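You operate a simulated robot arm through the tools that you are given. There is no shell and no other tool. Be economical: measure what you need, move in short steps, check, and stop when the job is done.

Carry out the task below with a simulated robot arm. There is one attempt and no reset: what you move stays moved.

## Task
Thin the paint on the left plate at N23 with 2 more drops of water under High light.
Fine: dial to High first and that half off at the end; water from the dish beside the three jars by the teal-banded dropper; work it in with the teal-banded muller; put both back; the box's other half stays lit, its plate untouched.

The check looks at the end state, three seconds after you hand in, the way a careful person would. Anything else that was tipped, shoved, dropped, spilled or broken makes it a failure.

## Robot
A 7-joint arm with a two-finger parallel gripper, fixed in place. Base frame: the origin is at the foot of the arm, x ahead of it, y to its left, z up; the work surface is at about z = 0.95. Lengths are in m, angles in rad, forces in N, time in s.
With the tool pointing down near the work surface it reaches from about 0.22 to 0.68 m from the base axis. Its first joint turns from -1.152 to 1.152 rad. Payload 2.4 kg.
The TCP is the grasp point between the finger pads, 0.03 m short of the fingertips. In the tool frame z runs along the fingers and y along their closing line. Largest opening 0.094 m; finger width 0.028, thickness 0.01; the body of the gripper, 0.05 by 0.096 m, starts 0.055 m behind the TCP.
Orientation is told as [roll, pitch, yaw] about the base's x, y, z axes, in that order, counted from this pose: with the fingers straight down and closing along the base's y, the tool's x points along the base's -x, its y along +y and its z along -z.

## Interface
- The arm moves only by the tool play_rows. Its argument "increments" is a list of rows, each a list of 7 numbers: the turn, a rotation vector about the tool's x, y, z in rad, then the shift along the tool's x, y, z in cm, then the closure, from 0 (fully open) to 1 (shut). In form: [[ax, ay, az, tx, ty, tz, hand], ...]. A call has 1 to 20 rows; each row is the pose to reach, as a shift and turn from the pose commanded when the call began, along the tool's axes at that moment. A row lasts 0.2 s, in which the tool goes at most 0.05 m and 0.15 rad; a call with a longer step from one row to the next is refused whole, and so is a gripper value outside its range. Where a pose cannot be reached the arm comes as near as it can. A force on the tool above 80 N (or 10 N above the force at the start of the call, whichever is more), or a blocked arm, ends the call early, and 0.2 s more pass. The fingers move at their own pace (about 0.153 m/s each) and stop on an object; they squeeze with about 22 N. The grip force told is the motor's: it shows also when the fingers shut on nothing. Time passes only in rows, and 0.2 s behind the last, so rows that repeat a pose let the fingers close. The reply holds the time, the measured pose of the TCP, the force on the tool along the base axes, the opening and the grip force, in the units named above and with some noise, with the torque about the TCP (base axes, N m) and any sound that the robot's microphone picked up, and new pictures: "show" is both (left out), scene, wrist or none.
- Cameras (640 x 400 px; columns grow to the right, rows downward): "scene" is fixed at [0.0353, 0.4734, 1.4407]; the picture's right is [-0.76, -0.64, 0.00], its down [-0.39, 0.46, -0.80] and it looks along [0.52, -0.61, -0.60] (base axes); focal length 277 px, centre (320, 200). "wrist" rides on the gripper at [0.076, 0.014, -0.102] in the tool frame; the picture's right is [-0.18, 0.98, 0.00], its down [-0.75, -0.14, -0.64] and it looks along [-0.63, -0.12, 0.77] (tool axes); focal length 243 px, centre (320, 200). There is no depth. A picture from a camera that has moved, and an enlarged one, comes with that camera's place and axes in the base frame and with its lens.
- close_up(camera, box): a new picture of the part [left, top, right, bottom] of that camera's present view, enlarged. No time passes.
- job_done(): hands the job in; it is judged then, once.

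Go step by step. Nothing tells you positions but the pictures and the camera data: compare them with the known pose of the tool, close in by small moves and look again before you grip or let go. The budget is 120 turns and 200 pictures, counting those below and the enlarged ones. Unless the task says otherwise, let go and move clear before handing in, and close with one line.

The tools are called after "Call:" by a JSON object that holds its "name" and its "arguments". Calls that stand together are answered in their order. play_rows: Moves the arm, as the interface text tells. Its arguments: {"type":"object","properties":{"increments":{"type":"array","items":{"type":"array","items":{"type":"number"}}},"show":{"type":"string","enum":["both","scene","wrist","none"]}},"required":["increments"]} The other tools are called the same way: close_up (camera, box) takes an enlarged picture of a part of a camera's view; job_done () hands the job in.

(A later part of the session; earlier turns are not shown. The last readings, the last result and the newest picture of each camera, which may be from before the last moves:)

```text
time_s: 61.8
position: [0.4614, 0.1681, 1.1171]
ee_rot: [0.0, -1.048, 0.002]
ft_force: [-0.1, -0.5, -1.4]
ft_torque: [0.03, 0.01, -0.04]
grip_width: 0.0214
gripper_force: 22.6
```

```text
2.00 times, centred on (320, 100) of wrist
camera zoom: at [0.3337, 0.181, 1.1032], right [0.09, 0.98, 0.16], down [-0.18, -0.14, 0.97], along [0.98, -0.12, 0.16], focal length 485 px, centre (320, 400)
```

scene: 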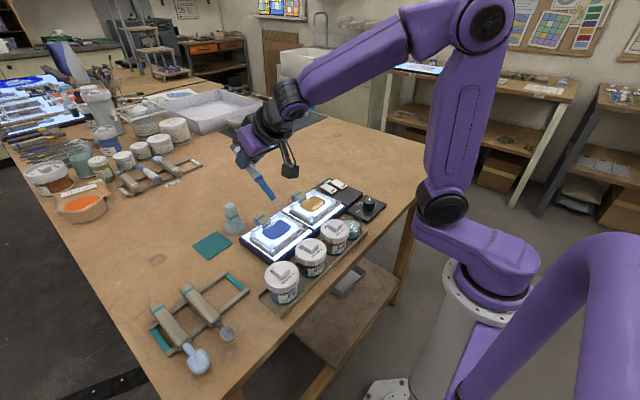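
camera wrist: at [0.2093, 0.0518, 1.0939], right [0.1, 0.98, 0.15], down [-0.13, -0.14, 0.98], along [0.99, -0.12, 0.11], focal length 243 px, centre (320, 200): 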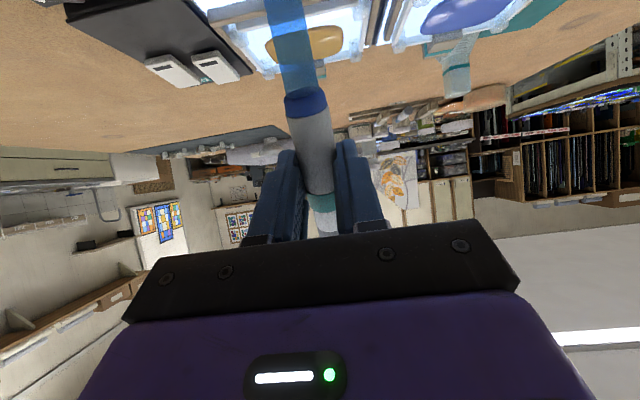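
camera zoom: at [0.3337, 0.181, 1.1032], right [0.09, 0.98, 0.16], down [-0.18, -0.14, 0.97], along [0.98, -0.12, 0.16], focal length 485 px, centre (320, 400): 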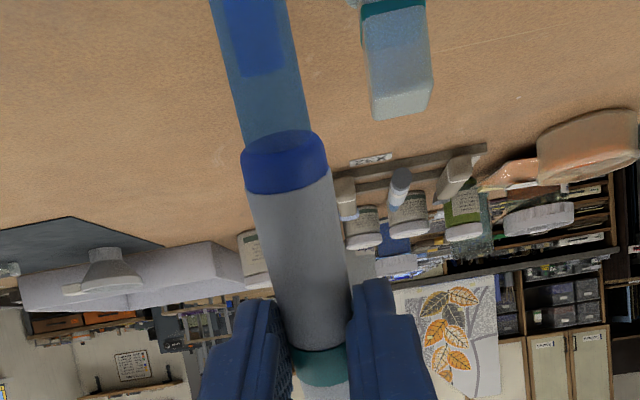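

Call:
{"name": "close_up", "arguments": {"camera": "scene", "box": [258, 205, 298, 240]}}

Call:
{"name": "close_up", "arguments": {"camera": "scene", "box": [260, 170, 310, 215]}}

```text
11.43 times, centred on (278, 222) of scene
camera zoom: at [0.0353, 0.4734, 1.4407], right [-0.76, -0.64, 0.0], down [-0.39, 0.46, -0.8], along [0.52, -0.61, -0.6], focal length 3165 px, centre (800, -57)
```

zoom: 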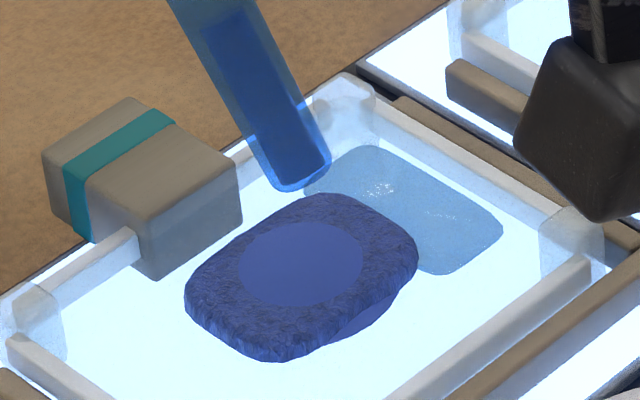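

```text
8.89 times, centred on (285, 192) of scene
camera zoom: at [0.0353, 0.4734, 1.4407], right [-0.76, -0.64, 0.0], down [-0.39, 0.46, -0.8], along [0.52, -0.61, -0.6], focal length 2462 px, centre (631, 267)
```

zoom: 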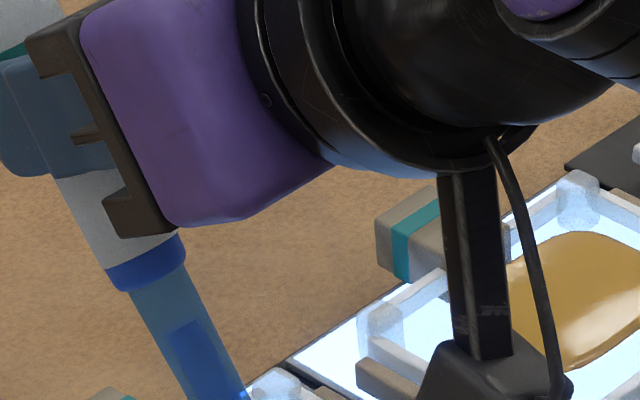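

The nozzle's inner column was full after dipping and is now lower: touching the paint released water. I'll inspect the level before the second drop.

Call:
{"name": "close_up", "arguments": {"camera": "wrist", "box": [280, 0, 380, 80]}}

Call:
{"name": "close_up", "arguments": {"camera": "scene", "box": [258, 190, 288, 216]}}

```text
5.00 times, centred on (330, 40) of wrist
camera zoom: at [0.3337, 0.181, 1.1032], right [0.09, 0.98, 0.16], down [-0.18, -0.14, 0.97], along [0.98, -0.12, 0.16], focal length 1213 px, centre (270, 1000)
```

zoom: 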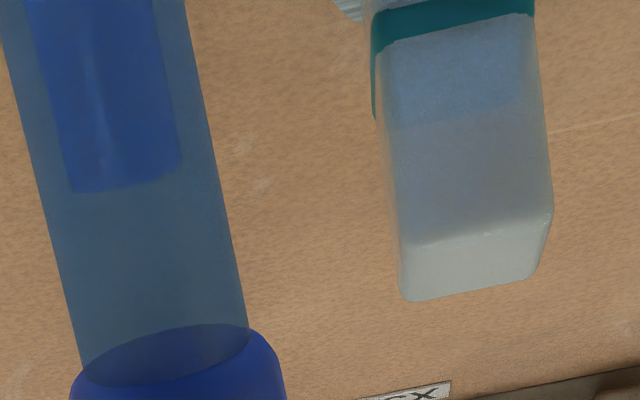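

```text
15.38 times, centred on (273, 203) of scene
camera zoom: at [0.0353, 0.4734, 1.4407], right [-0.76, -0.64, 0.0], down [-0.39, 0.46, -0.8], along [0.52, -0.61, -0.6], focal length 4261 px, centre (1043, 154)
```

zoom: 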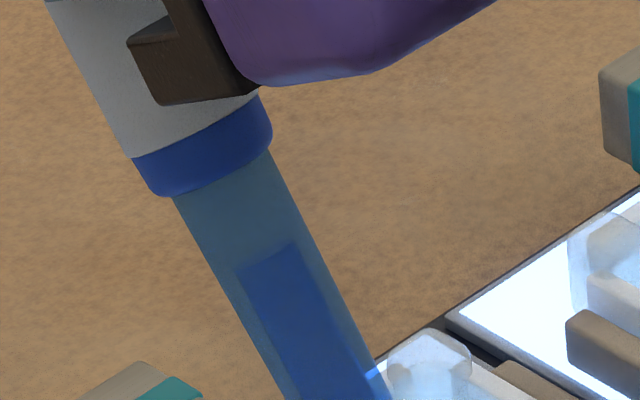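

Column is at roughly 70%. I'll approach again in fine steps for the second drop, first to ~6 mm above contact.

Call:
{"name": "play_rows", "arguments": {"increments": [[0, 0, 0, 0.87, 0, 0.5, 0.88], [0, 0, 0, 1.73, 0, 1.0, 0.88], [0, 0, 0, 1.9, 0, 1.09, 0.88], [0, 0, 0, 1.9, 0, 1.09, 0.88]], "show": "none"}}

Call:
{"name": "close_up", "arguments": {"camera": "scene", "box": [250, 190, 300, 240]}}

```text
time_s: 62.8
position: [0.4601, 0.1669, 1.0947]
ee_rot: [-0.001, -1.051, 0.003]
ft_force: [-0.8, -0.9, 0.0]
ft_torque: [0.02, 0.0, 0.03]
grip_width: 0.0215
gripper_force: 21.8
```

```text
8.00 times, centred on (275, 215) of scene
camera zoom: at [0.0353, 0.4734, 1.4407], right [-0.76, -0.64, 0.0], down [-0.39, 0.46, -0.8], along [0.52, -0.61, -0.6], focal length 2216 px, centre (680, 80)
```

zoom: 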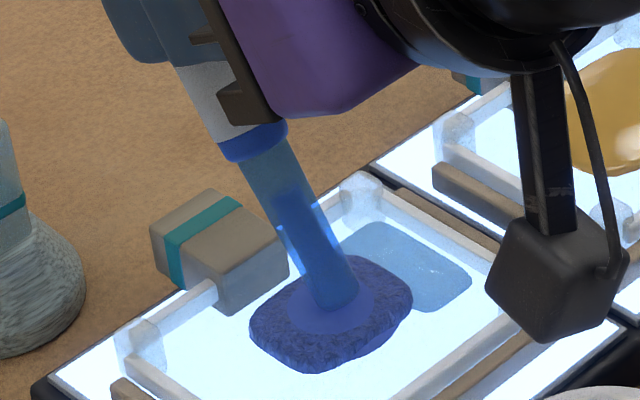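

Call:
{"name": "play_rows", "arguments": {"increments": [[0, 0, 0, 0.2, 0, 0.11, 0.88], [0, 0, 0, 0.35, 0, 0.2, 0.88], [0, 0, 0, 0.35, 0, 0.2, 0.88]], "show": "none"}}

Call:
{"name": "close_up", "arguments": {"camera": "scene", "box": [250, 190, 300, 240]}}

```text
time_s: 63.6
position: [0.461, 0.1672, 1.0911]
ee_rot: [0.0, -1.048, 0.001]
ft_force: [-1.2, 0.2, -1.6]
ft_torque: [-0.02, -0.01, -0.01]
grip_width: 0.0214
gripper_force: 21.8
```

```text
8.00 times, centred on (275, 215) of scene
camera zoom: at [0.0353, 0.4734, 1.4407], right [-0.76, -0.64, 0.0], down [-0.39, 0.46, -0.8], along [0.52, -0.61, -0.6], focal length 2216 px, centre (680, 80)
```

zoom: 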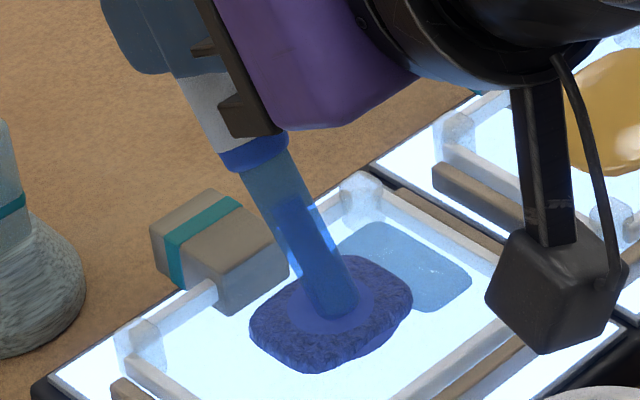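

Call:
{"name": "play_rows", "arguments": {"increments": [[0, 0, 0, 0.13, 0, 0.075, 0.88], [0, 0, 0, 0.26, 0, 0.15, 0.88]], "show": "none"}}

Call:
{"name": "close_up", "arguments": {"camera": "scene", "box": [250, 190, 300, 240]}}

```text
time_s: 64.2
position: [0.4605, 0.1667, 1.0879]
ee_rot: [0.0, -1.051, 0.002]
ft_force: [-1.3, -0.5, 2.9]
ft_torque: [-0.08, 0.23, 0.01]
grip_width: 0.021
gripper_force: 21.9
```

```text
8.00 times, centred on (275, 215) of scene
camera zoom: at [0.0352, 0.4733, 1.4407], right [-0.76, -0.64, 0.0], down [-0.39, 0.46, -0.8], along [0.52, -0.61, -0.6], focal length 2216 px, centre (680, 80)
```

zoom: 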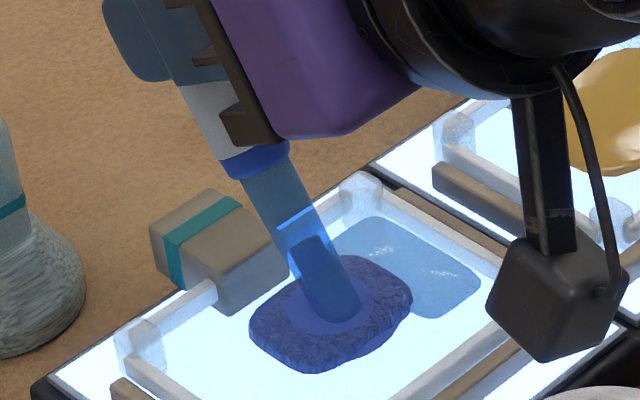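

The level dropped again by the same step and the pool grew: that's the second drop. Lifting away now and checking.

Call:
{"name": "play_rows", "arguments": {"increments": [[0, 0, 0, -1.3, 0, -0.75, 0.88], [0, 0, 0, -4, 0, -2.3, 0.88], [0, 0, 0, -7.8, 0, -4.5, 0.88], [0, 0, 0, -11.3, 0, -6.5, 0.88], [0, 0, 0, -11.3, 0, -6.5, 0.88]], "show": "scene"}}

Call:
{"name": "close_up", "arguments": {"camera": "scene", "box": [235, 130, 325, 240]}}

```text
time_s: 65.4
position: [0.4596, 0.169, 1.2203]
ee_rot: [0.002, -1.049, -0.001]
ft_force: [-0.6, -0.7, -0.5]
ft_torque: [0.01, 0.03, 0.02]
grip_width: 0.0211
gripper_force: 22.4
```

scene: 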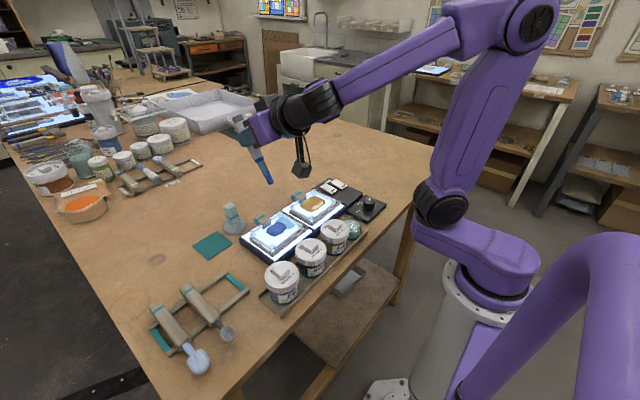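

```text
3.64 times, centred on (280, 185) of scene
camera zoom: at [0.0353, 0.4734, 1.4407], right [-0.76, -0.64, 0.0], down [-0.39, 0.46, -0.8], along [0.52, -0.61, -0.6], focal length 1007 px, centre (466, 254)
```

zoom: 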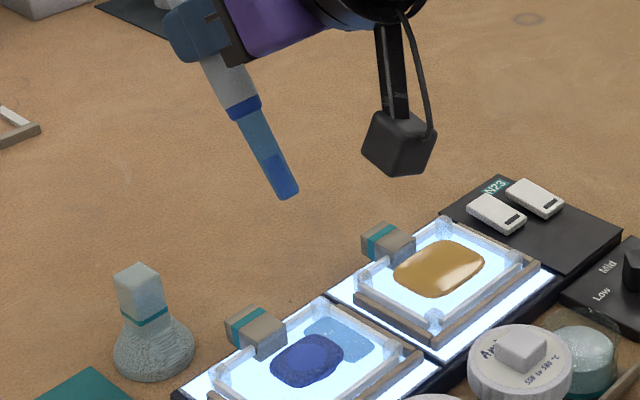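

Two drops delivered. Carrying the dropper back over its rack while levelling it.

Call:
{"name": "play_rows", "arguments": {"increments": [[0, 0, 0, 0, 4, 0, 0.88], [0, 0, 0, 0, 8, 0, 0.88], [0, 0, 0, 0, 12, 0, 0.88], [0, 0, 0, 0, 16.5, 0, 0.88], [0, 0.15, 0, 1.5, 16.5, -0.3, 0.88], [0, 0.3, 0, 3, 16.5, -0.6, 0.88], [0, 0.45, 0, 4.5, 16.5, -0.9, 0.88], [0, 0.6, 0, 6, 16.5, -1.2, 0.88], [0, 0.75, 0, 7.5, 16.5, -1.5, 0.88], [0, 0.9, 0, 9.1, 16.5, -1.77, 0.88], [0, 1.049, 0, 9.1, 16.5, -1.77, 0.88], [0, 1.049, 0, 9.1, 16.5, -1.77, 0.88]]}}

Call:
{"name": "close_up", "arguments": {"camera": "wrist", "box": [220, 0, 460, 200]}}

Call:
{"name": "close_up", "arguments": {"camera": "scene", "box": [150, 180, 290, 330]}}

```text
time_s: 68.0
position: [0.3999, 0.3313, 1.1493]
ee_rot: [0.001, 0.0, 0.002]
ft_force: [0.1, 0.3, -2.1]
ft_torque: [0.01, -0.01, -0.01]
grip_width: 0.0213
gripper_force: 21.5
camera wrist: at [0.3238, 0.3447, 1.252], right [0.18, 0.98, 0.0], down [0.76, -0.14, 0.64], along [0.63, -0.12, -0.77], focal length 243 px, centre (320, 200)
```

scene: 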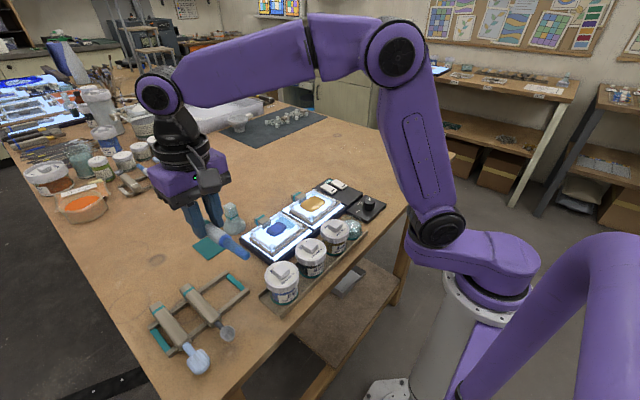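
wrist: 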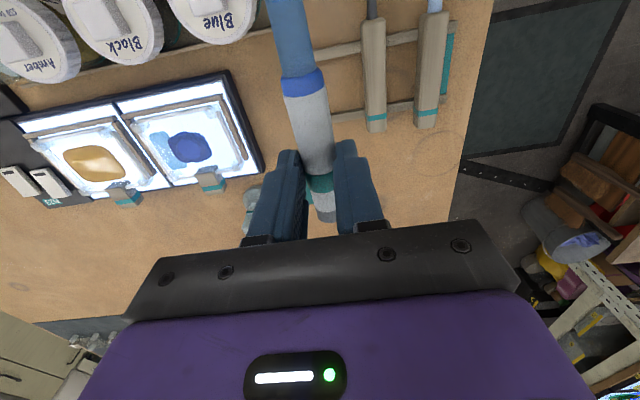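

```text
2.00 times, centred on (340, 100) of wrist
camera zoom: at [0.3238, 0.3447, 1.252], right [0.18, 0.98, 0.0], down [0.76, -0.14, 0.64], along [0.63, -0.12, -0.77], focal length 485 px, centre (280, 400)
```

zoom: 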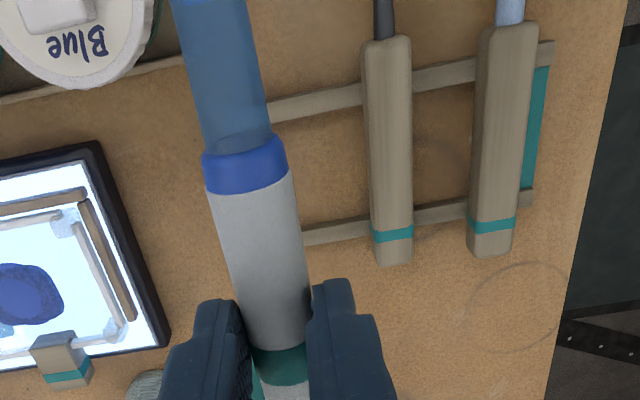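

```text
2.67 times, centred on (220, 255) of scene
camera zoom: at [0.0353, 0.4734, 1.4407], right [-0.76, -0.64, 0.0], down [-0.39, 0.46, -0.8], along [0.52, -0.61, -0.6], focal length 738 px, centre (587, 53)
```

zoom: 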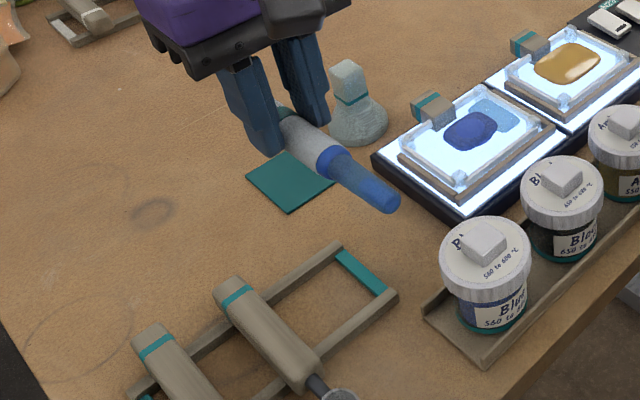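

The dropper slid about 1 cm toward its tip in the grip, so I'll set it down with TCP x≈0.406. Descending to just above the rack.

Call:
{"name": "play_rows", "arguments": {"increments": [[0, 0, 0, -0.6, 0.25, 4, 0.88], [0, 0, 0, -0.6, 0.25, 8, 0.88], [0, 0, 0, -0.6, 0.25, 12, 0.88], [0, 0, 0, -0.6, 0.25, 14, 0.88], [0, 0, 0, -0.6, 0.25, 14, 0.88]], "show": "none"}}

Call:
{"name": "close_up", "arguments": {"camera": "scene", "box": [170, 240, 290, 330]}}

Call:
{"name": "close_up", "arguments": {"camera": "wrist", "box": [220, 20, 420, 220]}}

```text
time_s: 69.2
position: [0.4051, 0.3338, 1.0071]
ee_rot: [0.0, 0.0, 0.001]
ft_force: [-0.4, 1.0, -1.0]
ft_torque: [0.0, -0.01, 0.01]
grip_width: 0.021
gripper_force: 22.3
```

```text
4.44 times, centred on (230, 285) of scene
camera zoom: at [0.0353, 0.4734, 1.4407], right [-0.76, -0.64, 0.0], down [-0.39, 0.46, -0.8], along [0.52, -0.61, -0.6], focal length 1231 px, centre (720, -178)
```

zoom: 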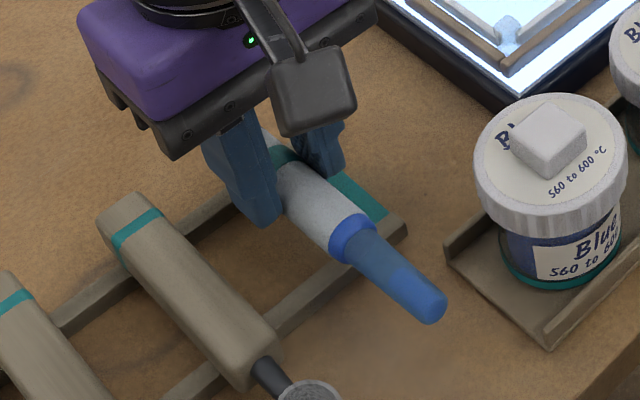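

```text
2.00 times, centred on (320, 120) of wrist
camera zoom: at [0.3292, 0.3481, 1.1102], right [0.18, 0.98, 0.0], down [0.75, -0.14, 0.64], along [0.63, -0.12, -0.77], focal length 485 px, centre (320, 360)
```

zoom: 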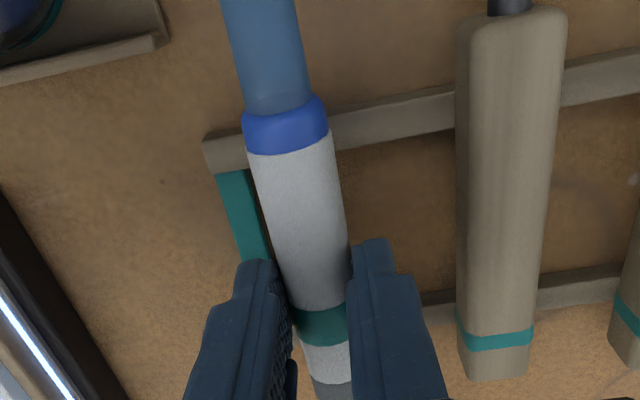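

Aligned over its seat. Lowering in small steps until it rests.

Call:
{"name": "play_rows", "arguments": {"increments": [[0, 0, 0, -0.1, 0, 0.8, 0.88], [0, 0, 0, -0.1, 0, 1.3, 0.88], [0, 0, 0, -0.1, 0, 1.6, 0.88], [0, 0, 0, -0.1, 0, 1.6, 0.88]], "show": "none"}}

Call:
{"name": "close_up", "arguments": {"camera": "scene", "box": [170, 240, 290, 330]}}

```text
time_s: 70.2
position: [0.4073, 0.3342, 0.9933]
ee_rot: [0.005, -0.004, 0.002]
ft_force: [-0.7, 1.7, 20.4]
ft_torque: [0.0, 0.02, -0.09]
grip_width: 0.0215
gripper_force: 22.2
```

```text
4.44 times, centred on (230, 285) of scene
camera zoom: at [0.035, 0.4732, 1.4408], right [-0.76, -0.64, 0.0], down [-0.39, 0.46, -0.8], along [0.52, -0.61, -0.6], focal length 1231 px, centre (720, -178)
```

zoom: 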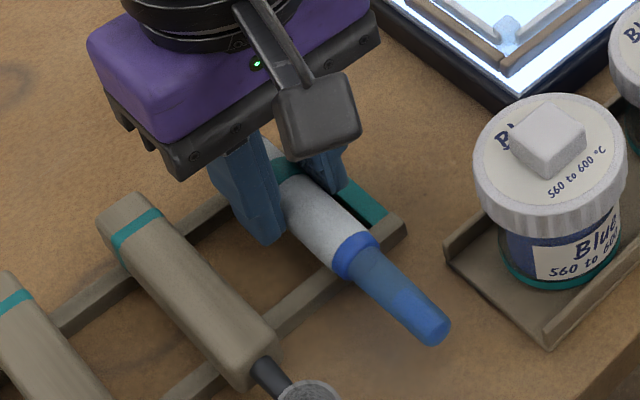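

It rests on the rails (20 N). Relieving slightly and opening slowly.

Call:
{"name": "play_rows", "arguments": {"increments": [[0, 0, 0, 0, 0, -0.2, 0.88], [0, 0, 0, 0, 0, -0.2, 0.78], [0, 0, 0, 0, 0, -0.2, 0.74], [0, 0, 0, 0, 0, -0.2, 0.65], [0, 0, 0, 0, 0, -0.2, 0.52], [0, 0, 0, 0, 0, -0.2, 0.52]], "show": "none"}}

Call:
{"name": "close_up", "arguments": {"camera": "scene", "box": [170, 240, 290, 330]}}

Call:
{"name": "close_up", "arguments": {"camera": "wrist", "box": [220, 20, 420, 220]}}

```text
time_s: 71.6
position: [0.4062, 0.3333, 0.9947]
ee_rot: [0.0, 0.0, 0.0]
ft_force: [0.1, 0.8, 0.2]
ft_torque: [0.02, 0.02, 0.01]
grip_width: 0.045
gripper_force: 0.1
```

```text
4.44 times, centred on (230, 285) of scene
camera zoom: at [0.0353, 0.4734, 1.4407], right [-0.76, -0.64, 0.0], down [-0.39, 0.46, -0.8], along [0.52, -0.61, -0.6], focal length 1231 px, centre (720, -178)
```

zoom: 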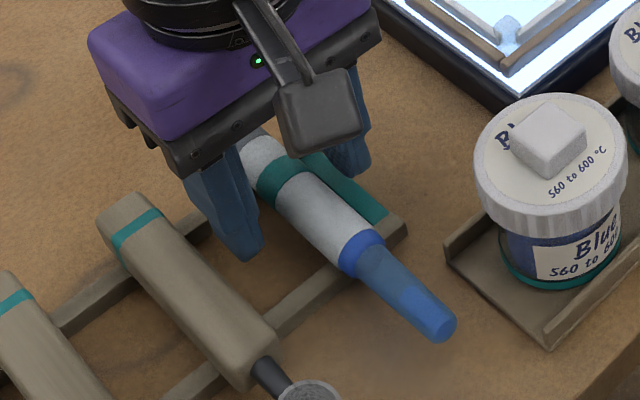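

```text
2.00 times, centred on (320, 120) of wrist
camera zoom: at [0.3304, 0.3475, 1.0976], right [0.18, 0.98, 0.0], down [0.75, -0.14, 0.64], along [0.63, -0.12, -0.77], focal length 485 px, centre (320, 360)
```

zoom: 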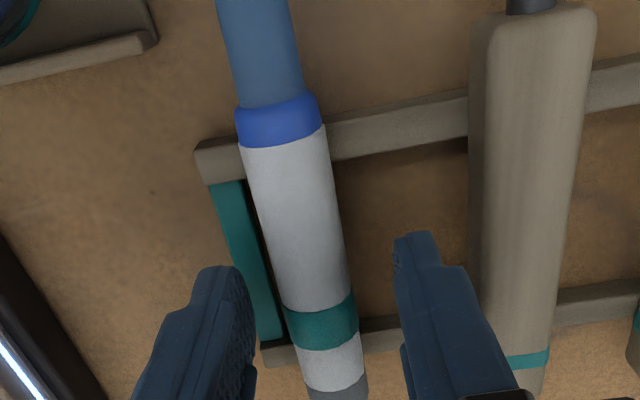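

Dropper is back on its rack. Rising and moving over to the muller.

Call:
{"name": "play_rows", "arguments": {"increments": [[0, 0, 0, 0, 0, -3, 0.52], [0, 0, 0, 0, 0, -7.5, 0.52], [0, 0, 0, 0, 0, -12, 0.3], [0, 0, 0, 0, 0, -16, 0], [0, 0, 0, -2, -4, -16, 0], [0, 0, 0, -4, -8, -16, 0], [0, 0, 0, -6, -12, -16, 0], [0, 0, 0, -6, -12, -16, 0]]}}

Call:
{"name": "close_up", "arguments": {"camera": "scene", "box": [140, 180, 320, 330]}}

Call:
{"name": "close_up", "arguments": {"camera": "wrist", "box": [160, 20, 400, 200]}}

```text
time_s: 73.4
position: [0.466, 0.2146, 1.1545]
ee_rot: [0.0, 0.0, 0.002]
ft_force: [0.9, 0.7, 0.8]
ft_torque: [0.01, 0.02, -0.02]
grip_width: 0.0937
gripper_force: 0.1
camera wrist: at [0.3901, 0.2278, 1.2566], right [0.18, 0.98, 0.0], down [0.75, -0.14, 0.64], along [0.63, -0.12, -0.77], focal length 243 px, centre (320, 200)
```

scene: 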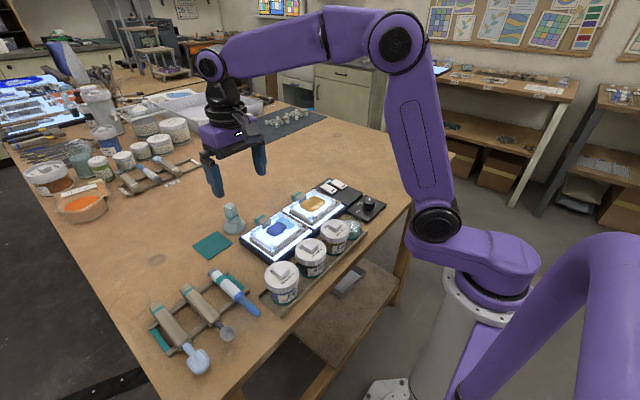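
wrist: 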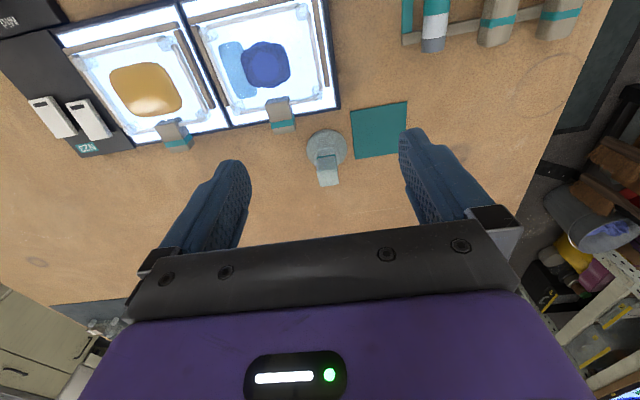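

```text
2.67 times, centred on (230, 255) of scene
camera zoom: at [0.0353, 0.4733, 1.4407], right [-0.76, -0.64, 0.0], down [-0.39, 0.46, -0.8], along [0.52, -0.61, -0.6], focal length 738 px, centre (560, 53)
```

zoom: 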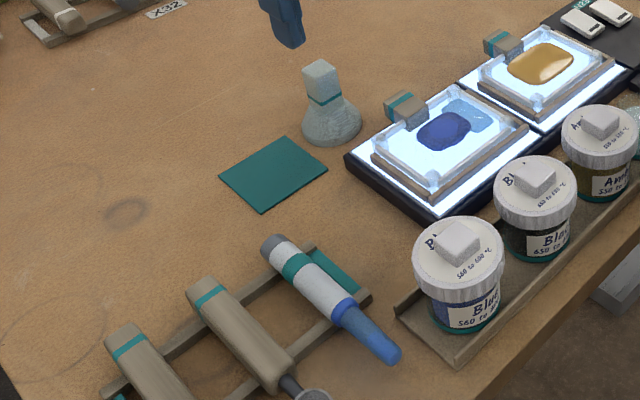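

```text
2.22 times, centred on (280, 110) of wrist
camera zoom: at [0.3901, 0.2278, 1.2566], right [0.18, 0.98, 0.0], down [0.75, -0.14, 0.64], along [0.63, -0.12, -0.77], focal length 539 px, centre (409, 400)
```

zoom: 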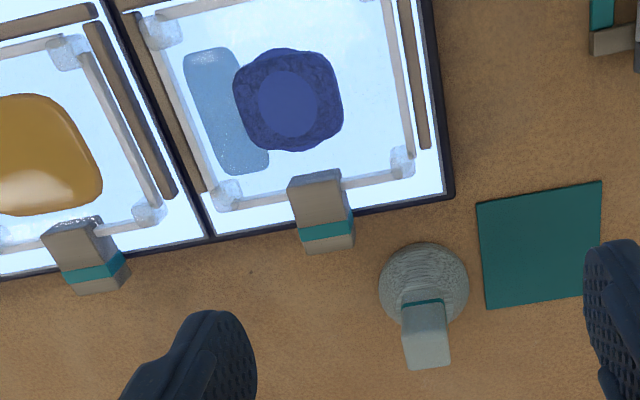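

Muller: base at ≈(0.5515, 0.206), radius ~28 mm, square handle ~24 mm with top at z≈1.02. Moving above it.

Call:
{"name": "play_rows", "arguments": {"increments": [[0, 0, 0, -4.2, -0.4, 0, 0.2], [0, 0, 0, -8.5, -0.8, 2, 0.4], [0, 0, 0, -8.5, -0.8, 6, 0.4], [0, 0, 0, -8.5, -0.8, 8, 0.4], [0, 0, 0, -8.5, -0.8, 8, 0.4]], "show": "wrist"}}

Call:
{"name": "close_up", "arguments": {"camera": "scene", "box": [190, 160, 290, 260]}}

```text
time_s: 74.6
position: [0.549, 0.2048, 1.0743]
ee_rot: [0.001, 0.0, 0.001]
ft_force: [0.2, -0.4, -0.1]
ft_torque: [0.01, 0.0, 0.01]
grip_width: 0.0564
gripper_force: 0.0
camera wrist: at [0.4737, 0.2199, 1.1775], right [0.18, 0.98, 0.0], down [0.75, -0.14, 0.64], along [0.63, -0.12, -0.77], focal length 243 px, centre (320, 200)
```

wrist: 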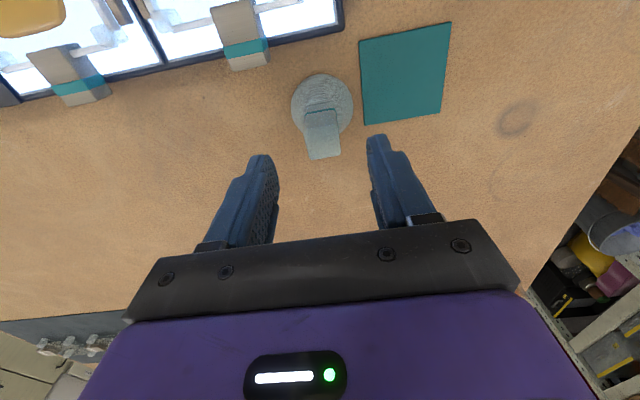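

```text
4.00 times, centred on (240, 210) of scene
camera zoom: at [0.0353, 0.4734, 1.4407], right [-0.76, -0.64, 0.0], down [-0.39, 0.46, -0.8], along [0.52, -0.61, -0.6], focal length 1108 px, centre (640, 160)
```

zoom: 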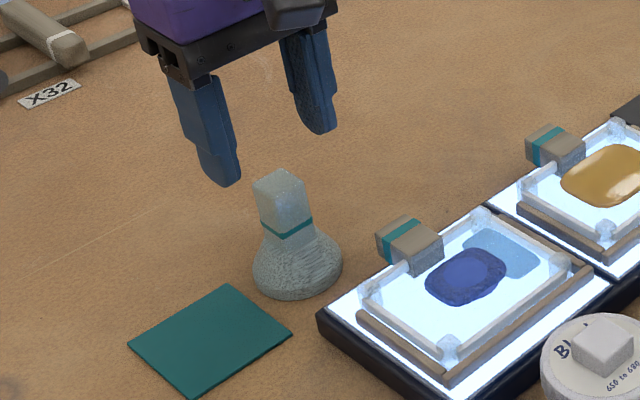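

Call:
{"name": "play_rows", "arguments": {"increments": [[0, 0, 0, -0.3, 0.2, 3, 0.4], [0, 0, 0, -0.3, 0.2, 5, 0.4], [0, 0, 0, -0.3, 0.2, 6, 0.4], [0, 0, 0, -0.3, 0.2, 6, 0.4]], "show": "wrist"}}

Call:
{"name": "close_up", "arguments": {"camera": "scene", "box": [190, 160, 290, 260]}}

```text
time_s: 75.6
position: [0.5536, 0.2075, 1.0147]
ee_rot: [0.0, 0.0, 0.001]
ft_force: [-0.2, -0.1, -0.4]
ft_torque: [0.01, 0.01, 0.02]
grip_width: 0.0564
gripper_force: 0.0
camera wrist: at [0.4773, 0.222, 1.1171], right [0.18, 0.98, 0.0], down [0.75, -0.14, 0.64], along [0.63, -0.12, -0.77], focal length 243 px, centre (320, 200)
```

wrist: 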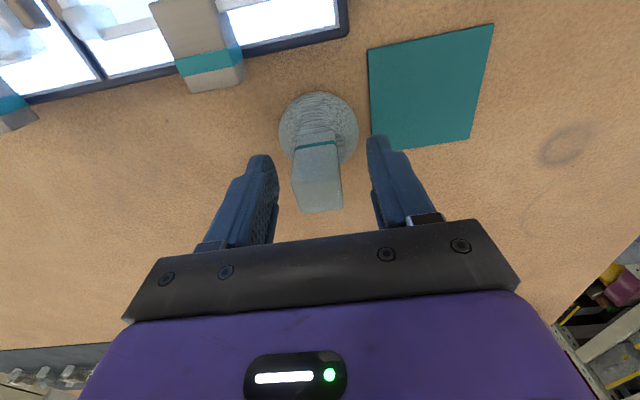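

```text
4.00 times, centred on (240, 210) of scene
camera zoom: at [0.0353, 0.4734, 1.4407], right [-0.76, -0.64, 0.0], down [-0.39, 0.46, -0.8], along [0.52, -0.61, -0.6], focal length 1108 px, centre (640, 160)
```

zoom: 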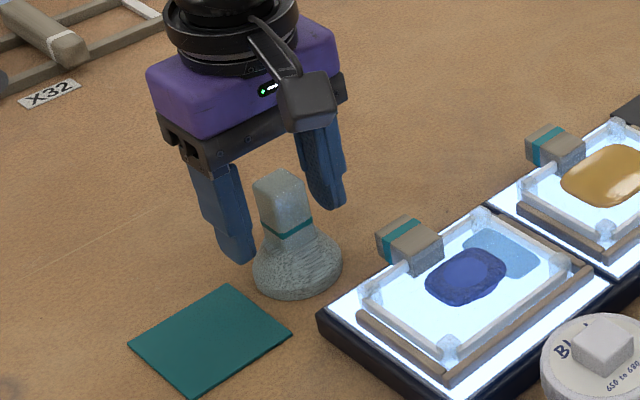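

The fingers straddle the handle. Closing.

Call:
{"name": "play_rows", "arguments": {"increments": [[0, 0, 0, 0, -0.1, 0, 0.6], [0, 0, 0, 0, -0.1, 0, 0.72], [0, 0, 0, 0, -0.1, 0, 0.85], [0, 0, 0, 0, -0.1, 0, 0.85]], "show": "wrist"}}

Call:
{"name": "close_up", "arguments": {"camera": "scene", "box": [190, 160, 290, 260]}}

```text
time_s: 76.6
position: [0.5545, 0.2082, 1.0148]
ee_rot: [0.0, 0.001, 0.001]
ft_force: [0.6, 0.4, 0.4]
ft_torque: [0.0, 0.02, 0.0]
grip_width: 0.028
gripper_force: 22.3
camera wrist: at [0.4778, 0.2209, 1.1174], right [0.18, 0.98, 0.0], down [0.75, -0.14, 0.64], along [0.63, -0.12, -0.77], focal length 243 px, centre (320, 200)
```

wrist: 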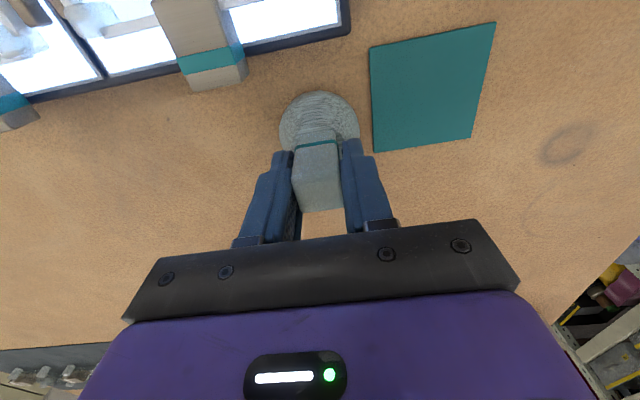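

```text
4.00 times, centred on (240, 210) of scene
camera zoom: at [0.0353, 0.4734, 1.4407], right [-0.76, -0.64, 0.0], down [-0.39, 0.46, -0.8], along [0.52, -0.61, -0.6], focal length 1108 px, centre (640, 160)
```

zoom: 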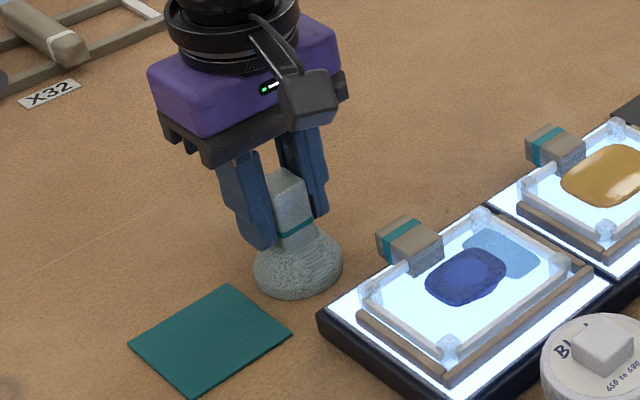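

Gripped (28 mm). Muller rest pose recorded: TCP (0.554, 0.207, 1.015). Lifting and moving over the left plate.

Call:
{"name": "play_rows", "arguments": {"increments": [[0, 0, 0, 0, 0, -2, 0.85], [0, 0, 0, 0, 0, -6, 0.85], [0, 0, 0, 0, 0, -11, 0.85], [0, 0, 0, 4, -1.4, -11, 0.85], [0, 0, 0, 8, -2.8, -11, 0.85], [0, 0, 0, 12.1, -4.2, -11, 0.85], [0, 0, 0, 12.1, -4.2, -11, 0.85]]}}

Call:
{"name": "close_up", "arguments": {"camera": "scene", "box": [220, 150, 340, 270]}}

Call:
{"name": "close_up", "arguments": {"camera": "wrist", "box": [200, 0, 440, 200]}}

```text
time_s: 78.2
position: [0.432, 0.1646, 1.1246]
ee_rot: [0.001, 0.0, 0.001]
ft_force: [0.7, 0.3, -3.2]
ft_torque: [-0.01, -0.02, 0.0]
grip_width: 0.0277
gripper_force: 21.8
camera wrist: at [0.3569, 0.1781, 1.2283], right [0.18, 0.98, 0.0], down [0.75, -0.14, 0.64], along [0.63, -0.12, -0.77], focal length 243 px, centre (320, 200)
```

scene: 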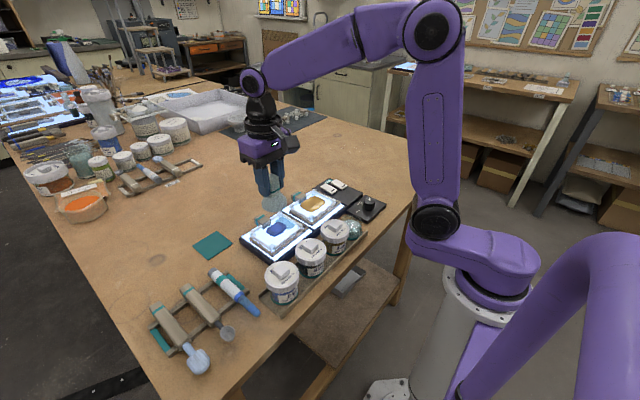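
wrist: 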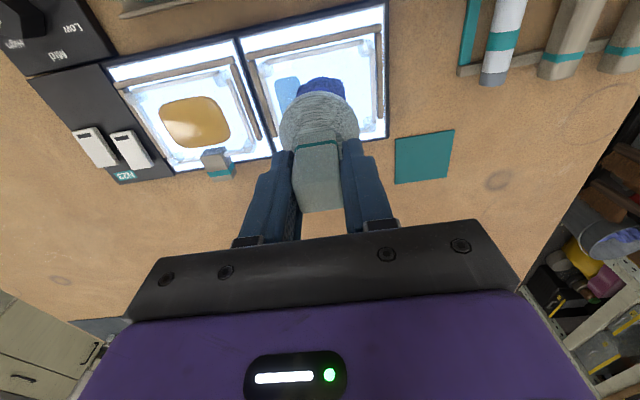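

```text
3.33 times, centred on (280, 210) of scene
camera zoom: at [0.0353, 0.4734, 1.4407], right [-0.76, -0.64, 0.0], down [-0.39, 0.46, -0.8], along [0.52, -0.61, -0.6], focal length 923 px, centre (453, 167)
```

zoom: 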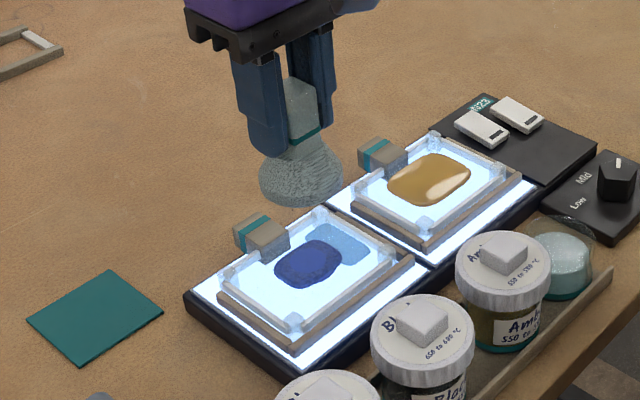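

```text
2.00 times, centred on (320, 100) of wrist
camera zoom: at [0.3569, 0.1781, 1.2283], right [0.18, 0.98, 0.0], down [0.75, -0.14, 0.64], along [0.63, -0.12, -0.77], focal length 485 px, centre (320, 400)
```

zoom: 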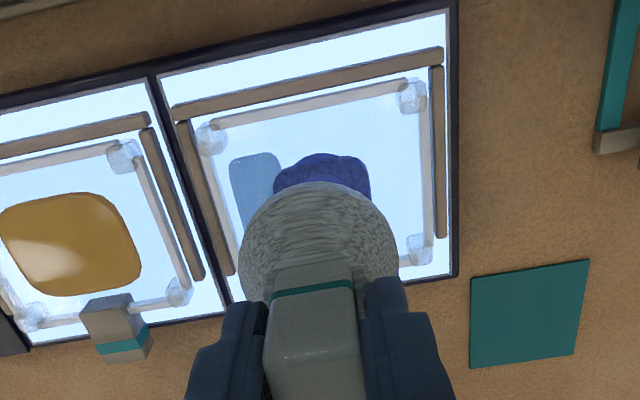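

The muller (centre ≈ (0.427, 0.164)) is aligned inside the plate's frame (x 0.391–0.467, y 0.119–0.213). Lowering to just above the paint.

Call:
{"name": "play_rows", "arguments": {"increments": [[0, 0, 0, -0.1, 0.1, 3, 0.85], [0, 0, 0, -0.1, 0.1, 5, 0.85], [0, 0, 0, -0.1, 0.1, 6, 0.85], [0, 0, 0, -0.1, 0.1, 6, 0.85]], "show": "none"}}

Call:
{"name": "close_up", "arguments": {"camera": "scene", "box": [230, 170, 330, 270]}}

Call:
{"name": "close_up", "arguments": {"camera": "wrist", "box": [200, 0, 440, 200]}}

```text
time_s: 79.2
position: [0.4355, 0.1645, 1.0651]
ee_rot: [0.0, 0.001, 0.002]
ft_force: [0.5, -0.3, -2.3]
ft_torque: [0.01, -0.01, -0.02]
grip_width: 0.0278
gripper_force: 21.9
```

```text
4.00 times, centred on (280, 220) of scene
camera zoom: at [0.0353, 0.4734, 1.4407], right [-0.76, -0.64, 0.0], down [-0.39, 0.46, -0.8], along [0.52, -0.61, -0.6], focal length 1108 px, centre (480, 120)
```

zoom: 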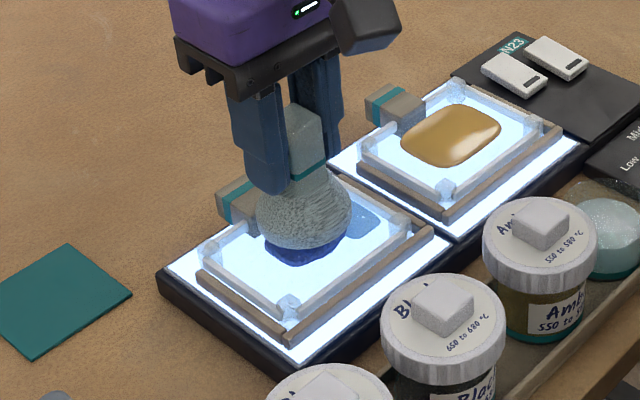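

```text
2.00 times, centred on (320, 100) of wrist
camera zoom: at [0.3594, 0.1786, 1.168], right [0.18, 0.98, 0.0], down [0.75, -0.14, 0.64], along [0.63, -0.12, -0.77], focal length 485 px, centre (320, 400)
```

zoom: 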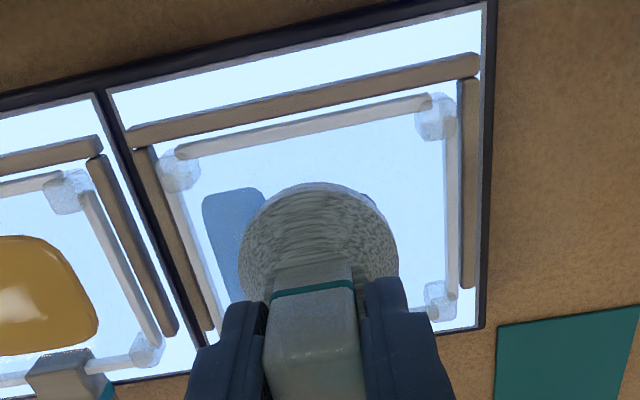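

Call:
{"name": "play_rows", "arguments": {"increments": [[0, 0, 0, 0.2, 0.1, 0.6, 0.85], [0, 0, 0, 0.2, 0.1, 1.1, 0.85], [0, 0, 0, 0.2, 0.1, 1.1, 0.85]], "show": "none"}}

Call:
{"name": "close_up", "arguments": {"camera": "scene", "box": [240, 180, 320, 260]}}

```text
time_s: 80.0
position: [0.4331, 0.1665, 1.0537]
ee_rot: [0.0, 0.0, 0.003]
ft_force: [-0.3, -0.7, -1.3]
ft_torque: [-0.03, -0.01, -0.01]
grip_width: 0.0277
gripper_force: 22.2
```

```text
5.00 times, centred on (280, 220) of scene
camera zoom: at [0.0353, 0.4734, 1.4407], right [-0.76, -0.64, 0.0], down [-0.39, 0.46, -0.8], along [0.52, -0.61, -0.6], focal length 1385 px, centre (520, 100)
```

zoom: 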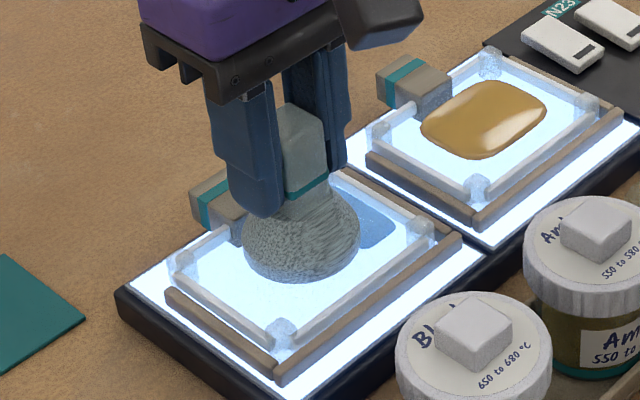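

Call:
{"name": "play_rows", "arguments": {"increments": [[0, 0, 0, 0, 0, 0.2, 0.85], [0, 0, 0, 0, 0, 0.4, 0.85], [0, 0, 0, 0, 0, 0.4, 0.85]], "show": "none"}}

```text
time_s: 80.8
position: [0.4329, 0.1686, 1.0492]
ee_rot: [0.0, -0.001, 0.001]
ft_force: [-1.6, 1.2, 8.6]
ft_torque: [0.0, 0.19, -0.02]
grip_width: 0.028
gripper_force: 21.9
```

Contact at ~9 N. Now working it in with small circles inside the frame.

Call:
{"name": "play_rows", "arguments": {"increments": [[0, 0, 0, 0.2, 0.4, 0, 0.85], [0, 0, 0, 0.4, 0, 0, 0.85], [0, 0, 0, 0.3, -0.6, 0, 0.85], [0, 0, 0, 0, -1.1, 0, 0.85], [0, 0, 0, -0.4, -1.1, 0, 0.85], [0, 0, 0, -0.6, -0.6, 0, 0.85], [0, 0, 0, -0.6, 0, 0, 0.85], [0, 0, 0, -0.4, 0.6, 0, 0.85], [0, 0, 0, 0, 0.9, 0, 0.85], [0, 0, 0, 0.3, 0.5, 0, 0.85], [0, 0, 0, 0.4, 0, 0, 0.85], [0, 0, 0, 0.2, -0.6, 0, 0.85], [0, 0, 0, -0.2, -1, 0, 0.85], [0, 0, 0, -0.5, -0.6, 0, 0.85], [0, 0, 0, -0.5, 0, 0, 0.85], [0, 0, 0, -0.2, 0.5, 0, 0.85], [0, 0, 0, 0, 0, 0, 0.85]], "show": "none"}}

Call:
{"name": "close_up", "arguments": {"camera": "scene", "box": [240, 180, 320, 260]}}

Call:
{"name": "close_up", "arguments": {"camera": "wrist", "box": [200, 0, 440, 200]}}

```text
time_s: 84.4
position: [0.4319, 0.1666, 1.049]
ee_rot: [0.0, 0.0, 0.001]
ft_force: [-0.6, 1.5, 0.5]
ft_torque: [0.07, -0.04, 0.03]
grip_width: 0.0282
gripper_force: 21.5
```

```text
5.00 times, centred on (280, 220) of scene
camera zoom: at [0.0353, 0.4734, 1.4407], right [-0.76, -0.64, 0.0], down [-0.39, 0.46, -0.8], along [0.52, -0.61, -0.6], focal length 1385 px, centre (520, 100)
```

zoom: 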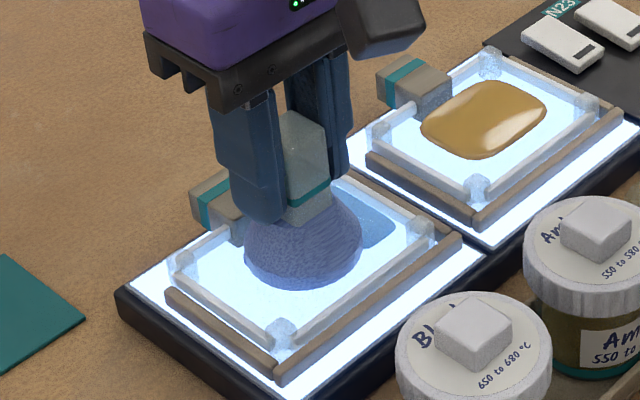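

```text
2.00 times, centred on (320, 100) of wrist
camera zoom: at [0.3566, 0.1808, 1.1526], right [0.18, 0.98, 0.0], down [0.75, -0.14, 0.64], along [0.63, -0.12, -0.77], focal length 485 px, centre (320, 400)
```

zoom: 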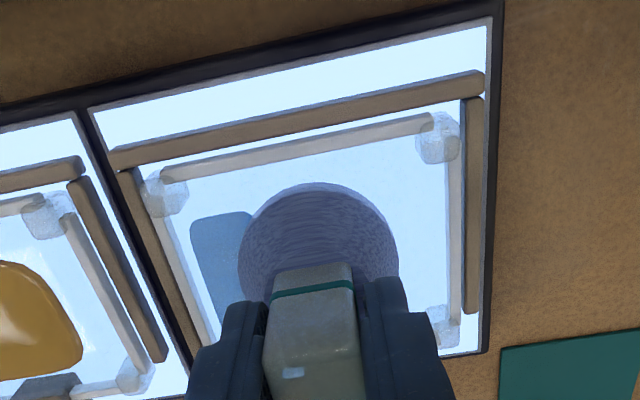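

The muller is picking up paint tint; the pool remains. Pressing slightly more and making more, wider circles.

Call:
{"name": "play_rows", "arguments": {"increments": [[0, 0, 0, 0.2, 0, 0.15, 0.85], [0, 0, 0, 0.4, -0.6, 0.2, 0.85], [0, 0, 0, 0.3, -1.2, 0.2, 0.85], [0, 0, 0, 0, -1.5, 0.2, 0.85], [0, 0, 0, -0.4, -1.2, 0.2, 0.85], [0, 0, 0, -0.6, -0.6, 0.2, 0.85], [0, 0, 0, -0.6, 0, 0.2, 0.85], [0, 0, 0, -0.4, 0.7, 0.2, 0.85], [0, 0, 0, 0, 1.2, 0.2, 0.85], [0, 0, 0, 0.3, 0.8, 0.2, 0.85], [0, 0, 0, 0.4, 0, 0.2, 0.85], [0, 0, 0, 0.3, -0.8, 0.2, 0.85], [0, 0, 0, 0, -1.5, 0.2, 0.85], [0, 0, 0, -0.4, -1.1, 0.2, 0.85], [0, 0, 0, -0.6, -0.4, 0.2, 0.85], [0, 0, 0, -0.5, 0.4, 0.2, 0.85], [0, 0, 0, -0.2, 0.9, 0.2, 0.85], [0, 0, 0, 0.2, 0.6, 0.2, 0.85], [0, 0, 0, 0.1, 0, 0.2, 0.85]], "show": "none"}}

Call:
{"name": "close_up", "arguments": {"camera": "scene", "box": [240, 180, 320, 260]}}

Call:
{"name": "close_up", "arguments": {"camera": "wrist", "box": [200, 0, 440, 200]}}

```text
time_s: 88.4
position: [0.4308, 0.1658, 1.0485]
ee_rot: [-0.001, -0.002, 0.002]
ft_force: [0.1, -0.1, -2.5]
ft_torque: [0.01, -0.02, -0.03]
grip_width: 0.0279
gripper_force: 22.1
```

```text
5.00 times, centred on (280, 220) of scene
camera zoom: at [0.0353, 0.4734, 1.4407], right [-0.76, -0.64, 0.0], down [-0.39, 0.46, -0.8], along [0.52, -0.61, -0.6], focal length 1385 px, centre (520, 100)
```

zoom: 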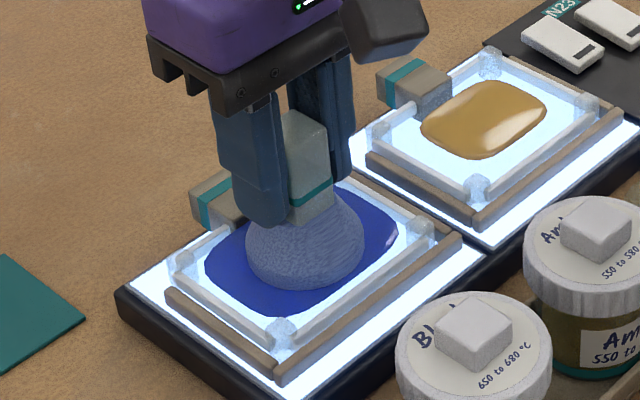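

```text
2.00 times, centred on (320, 100) of wrist
camera zoom: at [0.3554, 0.1805, 1.1513], right [0.18, 0.98, 0.0], down [0.75, -0.14, 0.64], along [0.63, -0.12, -0.77], focal length 485 px, centre (320, 400)
```

zoom: 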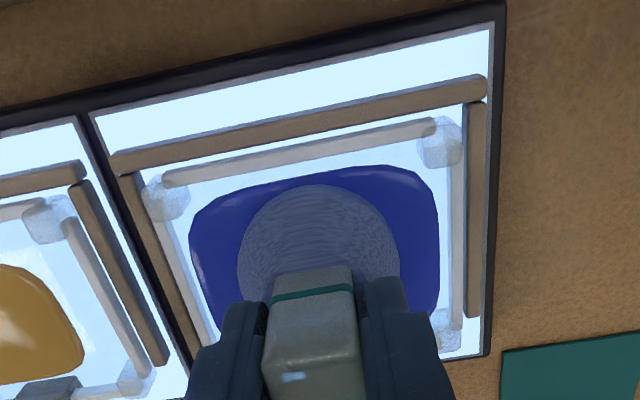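

The paint is now a smooth, uniform film and the pool is gone. Lifting the muller straight up to check.

Call:
{"name": "play_rows", "arguments": {"increments": [[0, 0, 0, 0, 0, -1, 0.85], [0, 0, 0, 0, 0, -3, 0.85], [0, 0, 0, 0, 0, -7, 0.85], [0, 0, 0, 0, 0, -10, 0.85], [0, 0, 0, 0, 0, -10, 0.85]], "show": "none"}}

Call:
{"name": "close_up", "arguments": {"camera": "scene", "box": [220, 140, 340, 270]}}

```text
time_s: 89.6
position: [0.4309, 0.1676, 1.1502]
ee_rot: [0.0, 0.0, 0.002]
ft_force: [-0.5, 0.2, -2.4]
ft_torque: [0.0, -0.04, 0.01]
grip_width: 0.0278
gripper_force: 22.6
```

```text
3.08 times, centred on (280, 205) of scene
camera zoom: at [0.0353, 0.4734, 1.4407], right [-0.76, -0.64, 0.0], down [-0.39, 0.46, -0.8], along [0.52, -0.61, -0.6], focal length 852 px, centre (443, 185)
```

zoom: 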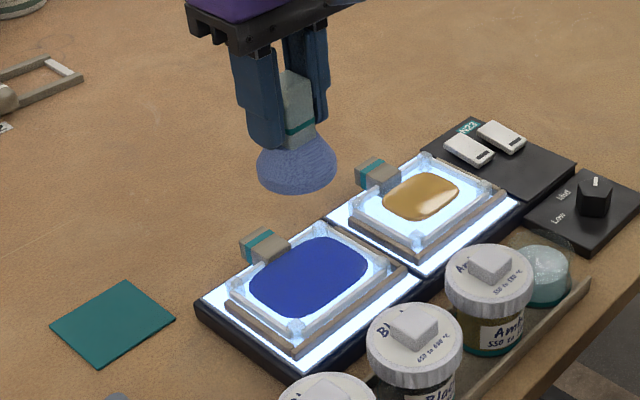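

The film is smooth and even. Taking the muller back to its original spot at (0.554, 0.207).

Call:
{"name": "play_rows", "arguments": {"increments": [[0, 0, 0, -4, 1.3, 0, 0.85], [0, 0, 0, -8, 2.6, 0, 0.85], [0, 0, 0, -12.3, 4, 0, 0.85], [0, 0, 0, -12.3, 4, 4.5, 0.85], [0, 0, 0, -12.3, 4, 9, 0.85], [0, 0, 0, -12.3, 4, 12, 0.85], [0, 0, 0, -12.3, 4, 12.8, 0.85], [0, 0, 0, -12.3, 4, 12.8, 0.85]], "show": "none"}}

Call:
{"name": "close_up", "arguments": {"camera": "scene", "box": [190, 160, 290, 260]}}

```text
time_s: 91.4
position: [0.5527, 0.2073, 1.0189]
ee_rot: [-0.001, 0.001, 0.002]
ft_force: [0.2, 0.2, -1.8]
ft_torque: [-0.01, 0.01, 0.01]
grip_width: 0.0281
gripper_force: 21.9
```

```text
4.00 times, centred on (240, 210) of scene
camera zoom: at [0.0353, 0.4734, 1.4407], right [-0.76, -0.64, 0.0], down [-0.39, 0.46, -0.8], along [0.52, -0.61, -0.6], focal length 1108 px, centre (640, 160)
```

zoom: 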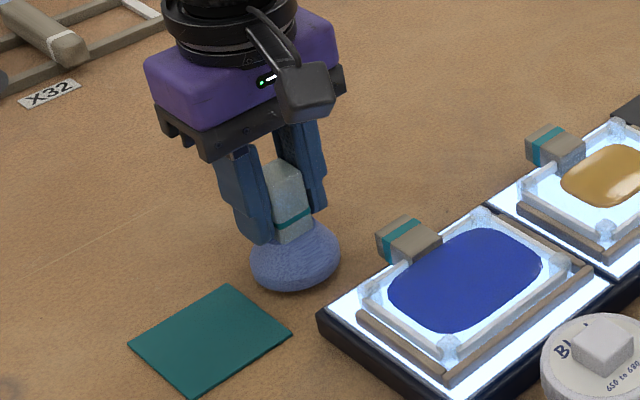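

Call:
{"name": "play_rows", "arguments": {"increments": [[0, 0, 0, 0, 0, 0.2, 0.85], [0, 0, 0, 0, 0, 0.4, 0.85], [0, 0, 0, 0, 0, 0.4, 0.85]], "show": "none"}}

```text
time_s: 92.2
position: [0.5549, 0.2075, 1.0151]
ee_rot: [0.0, -0.001, 0.003]
ft_force: [0.0, -0.6, -2.1]
ft_torque: [-0.02, 0.06, 0.02]
grip_width: 0.0283
gripper_force: 22.5
```

Call:
{"name": "play_rows", "arguments": {"increments": [[0, 0, 0, 0, 0, 0.1, 0.85], [0, 0, 0, 0, 0, 0.2, 0.85], [0, 0, 0, 0, 0, 0.2, 0.85]], "show": "none"}}

```text
time_s: 93.0
position: [0.5535, 0.2066, 1.0129]
ee_rot: [-0.001, -0.001, 0.002]
ft_force: [-0.9, 0.1, -2.6]
ft_torque: [0.02, 0.0, 0.01]
grip_width: 0.0279
gripper_force: 21.5
```

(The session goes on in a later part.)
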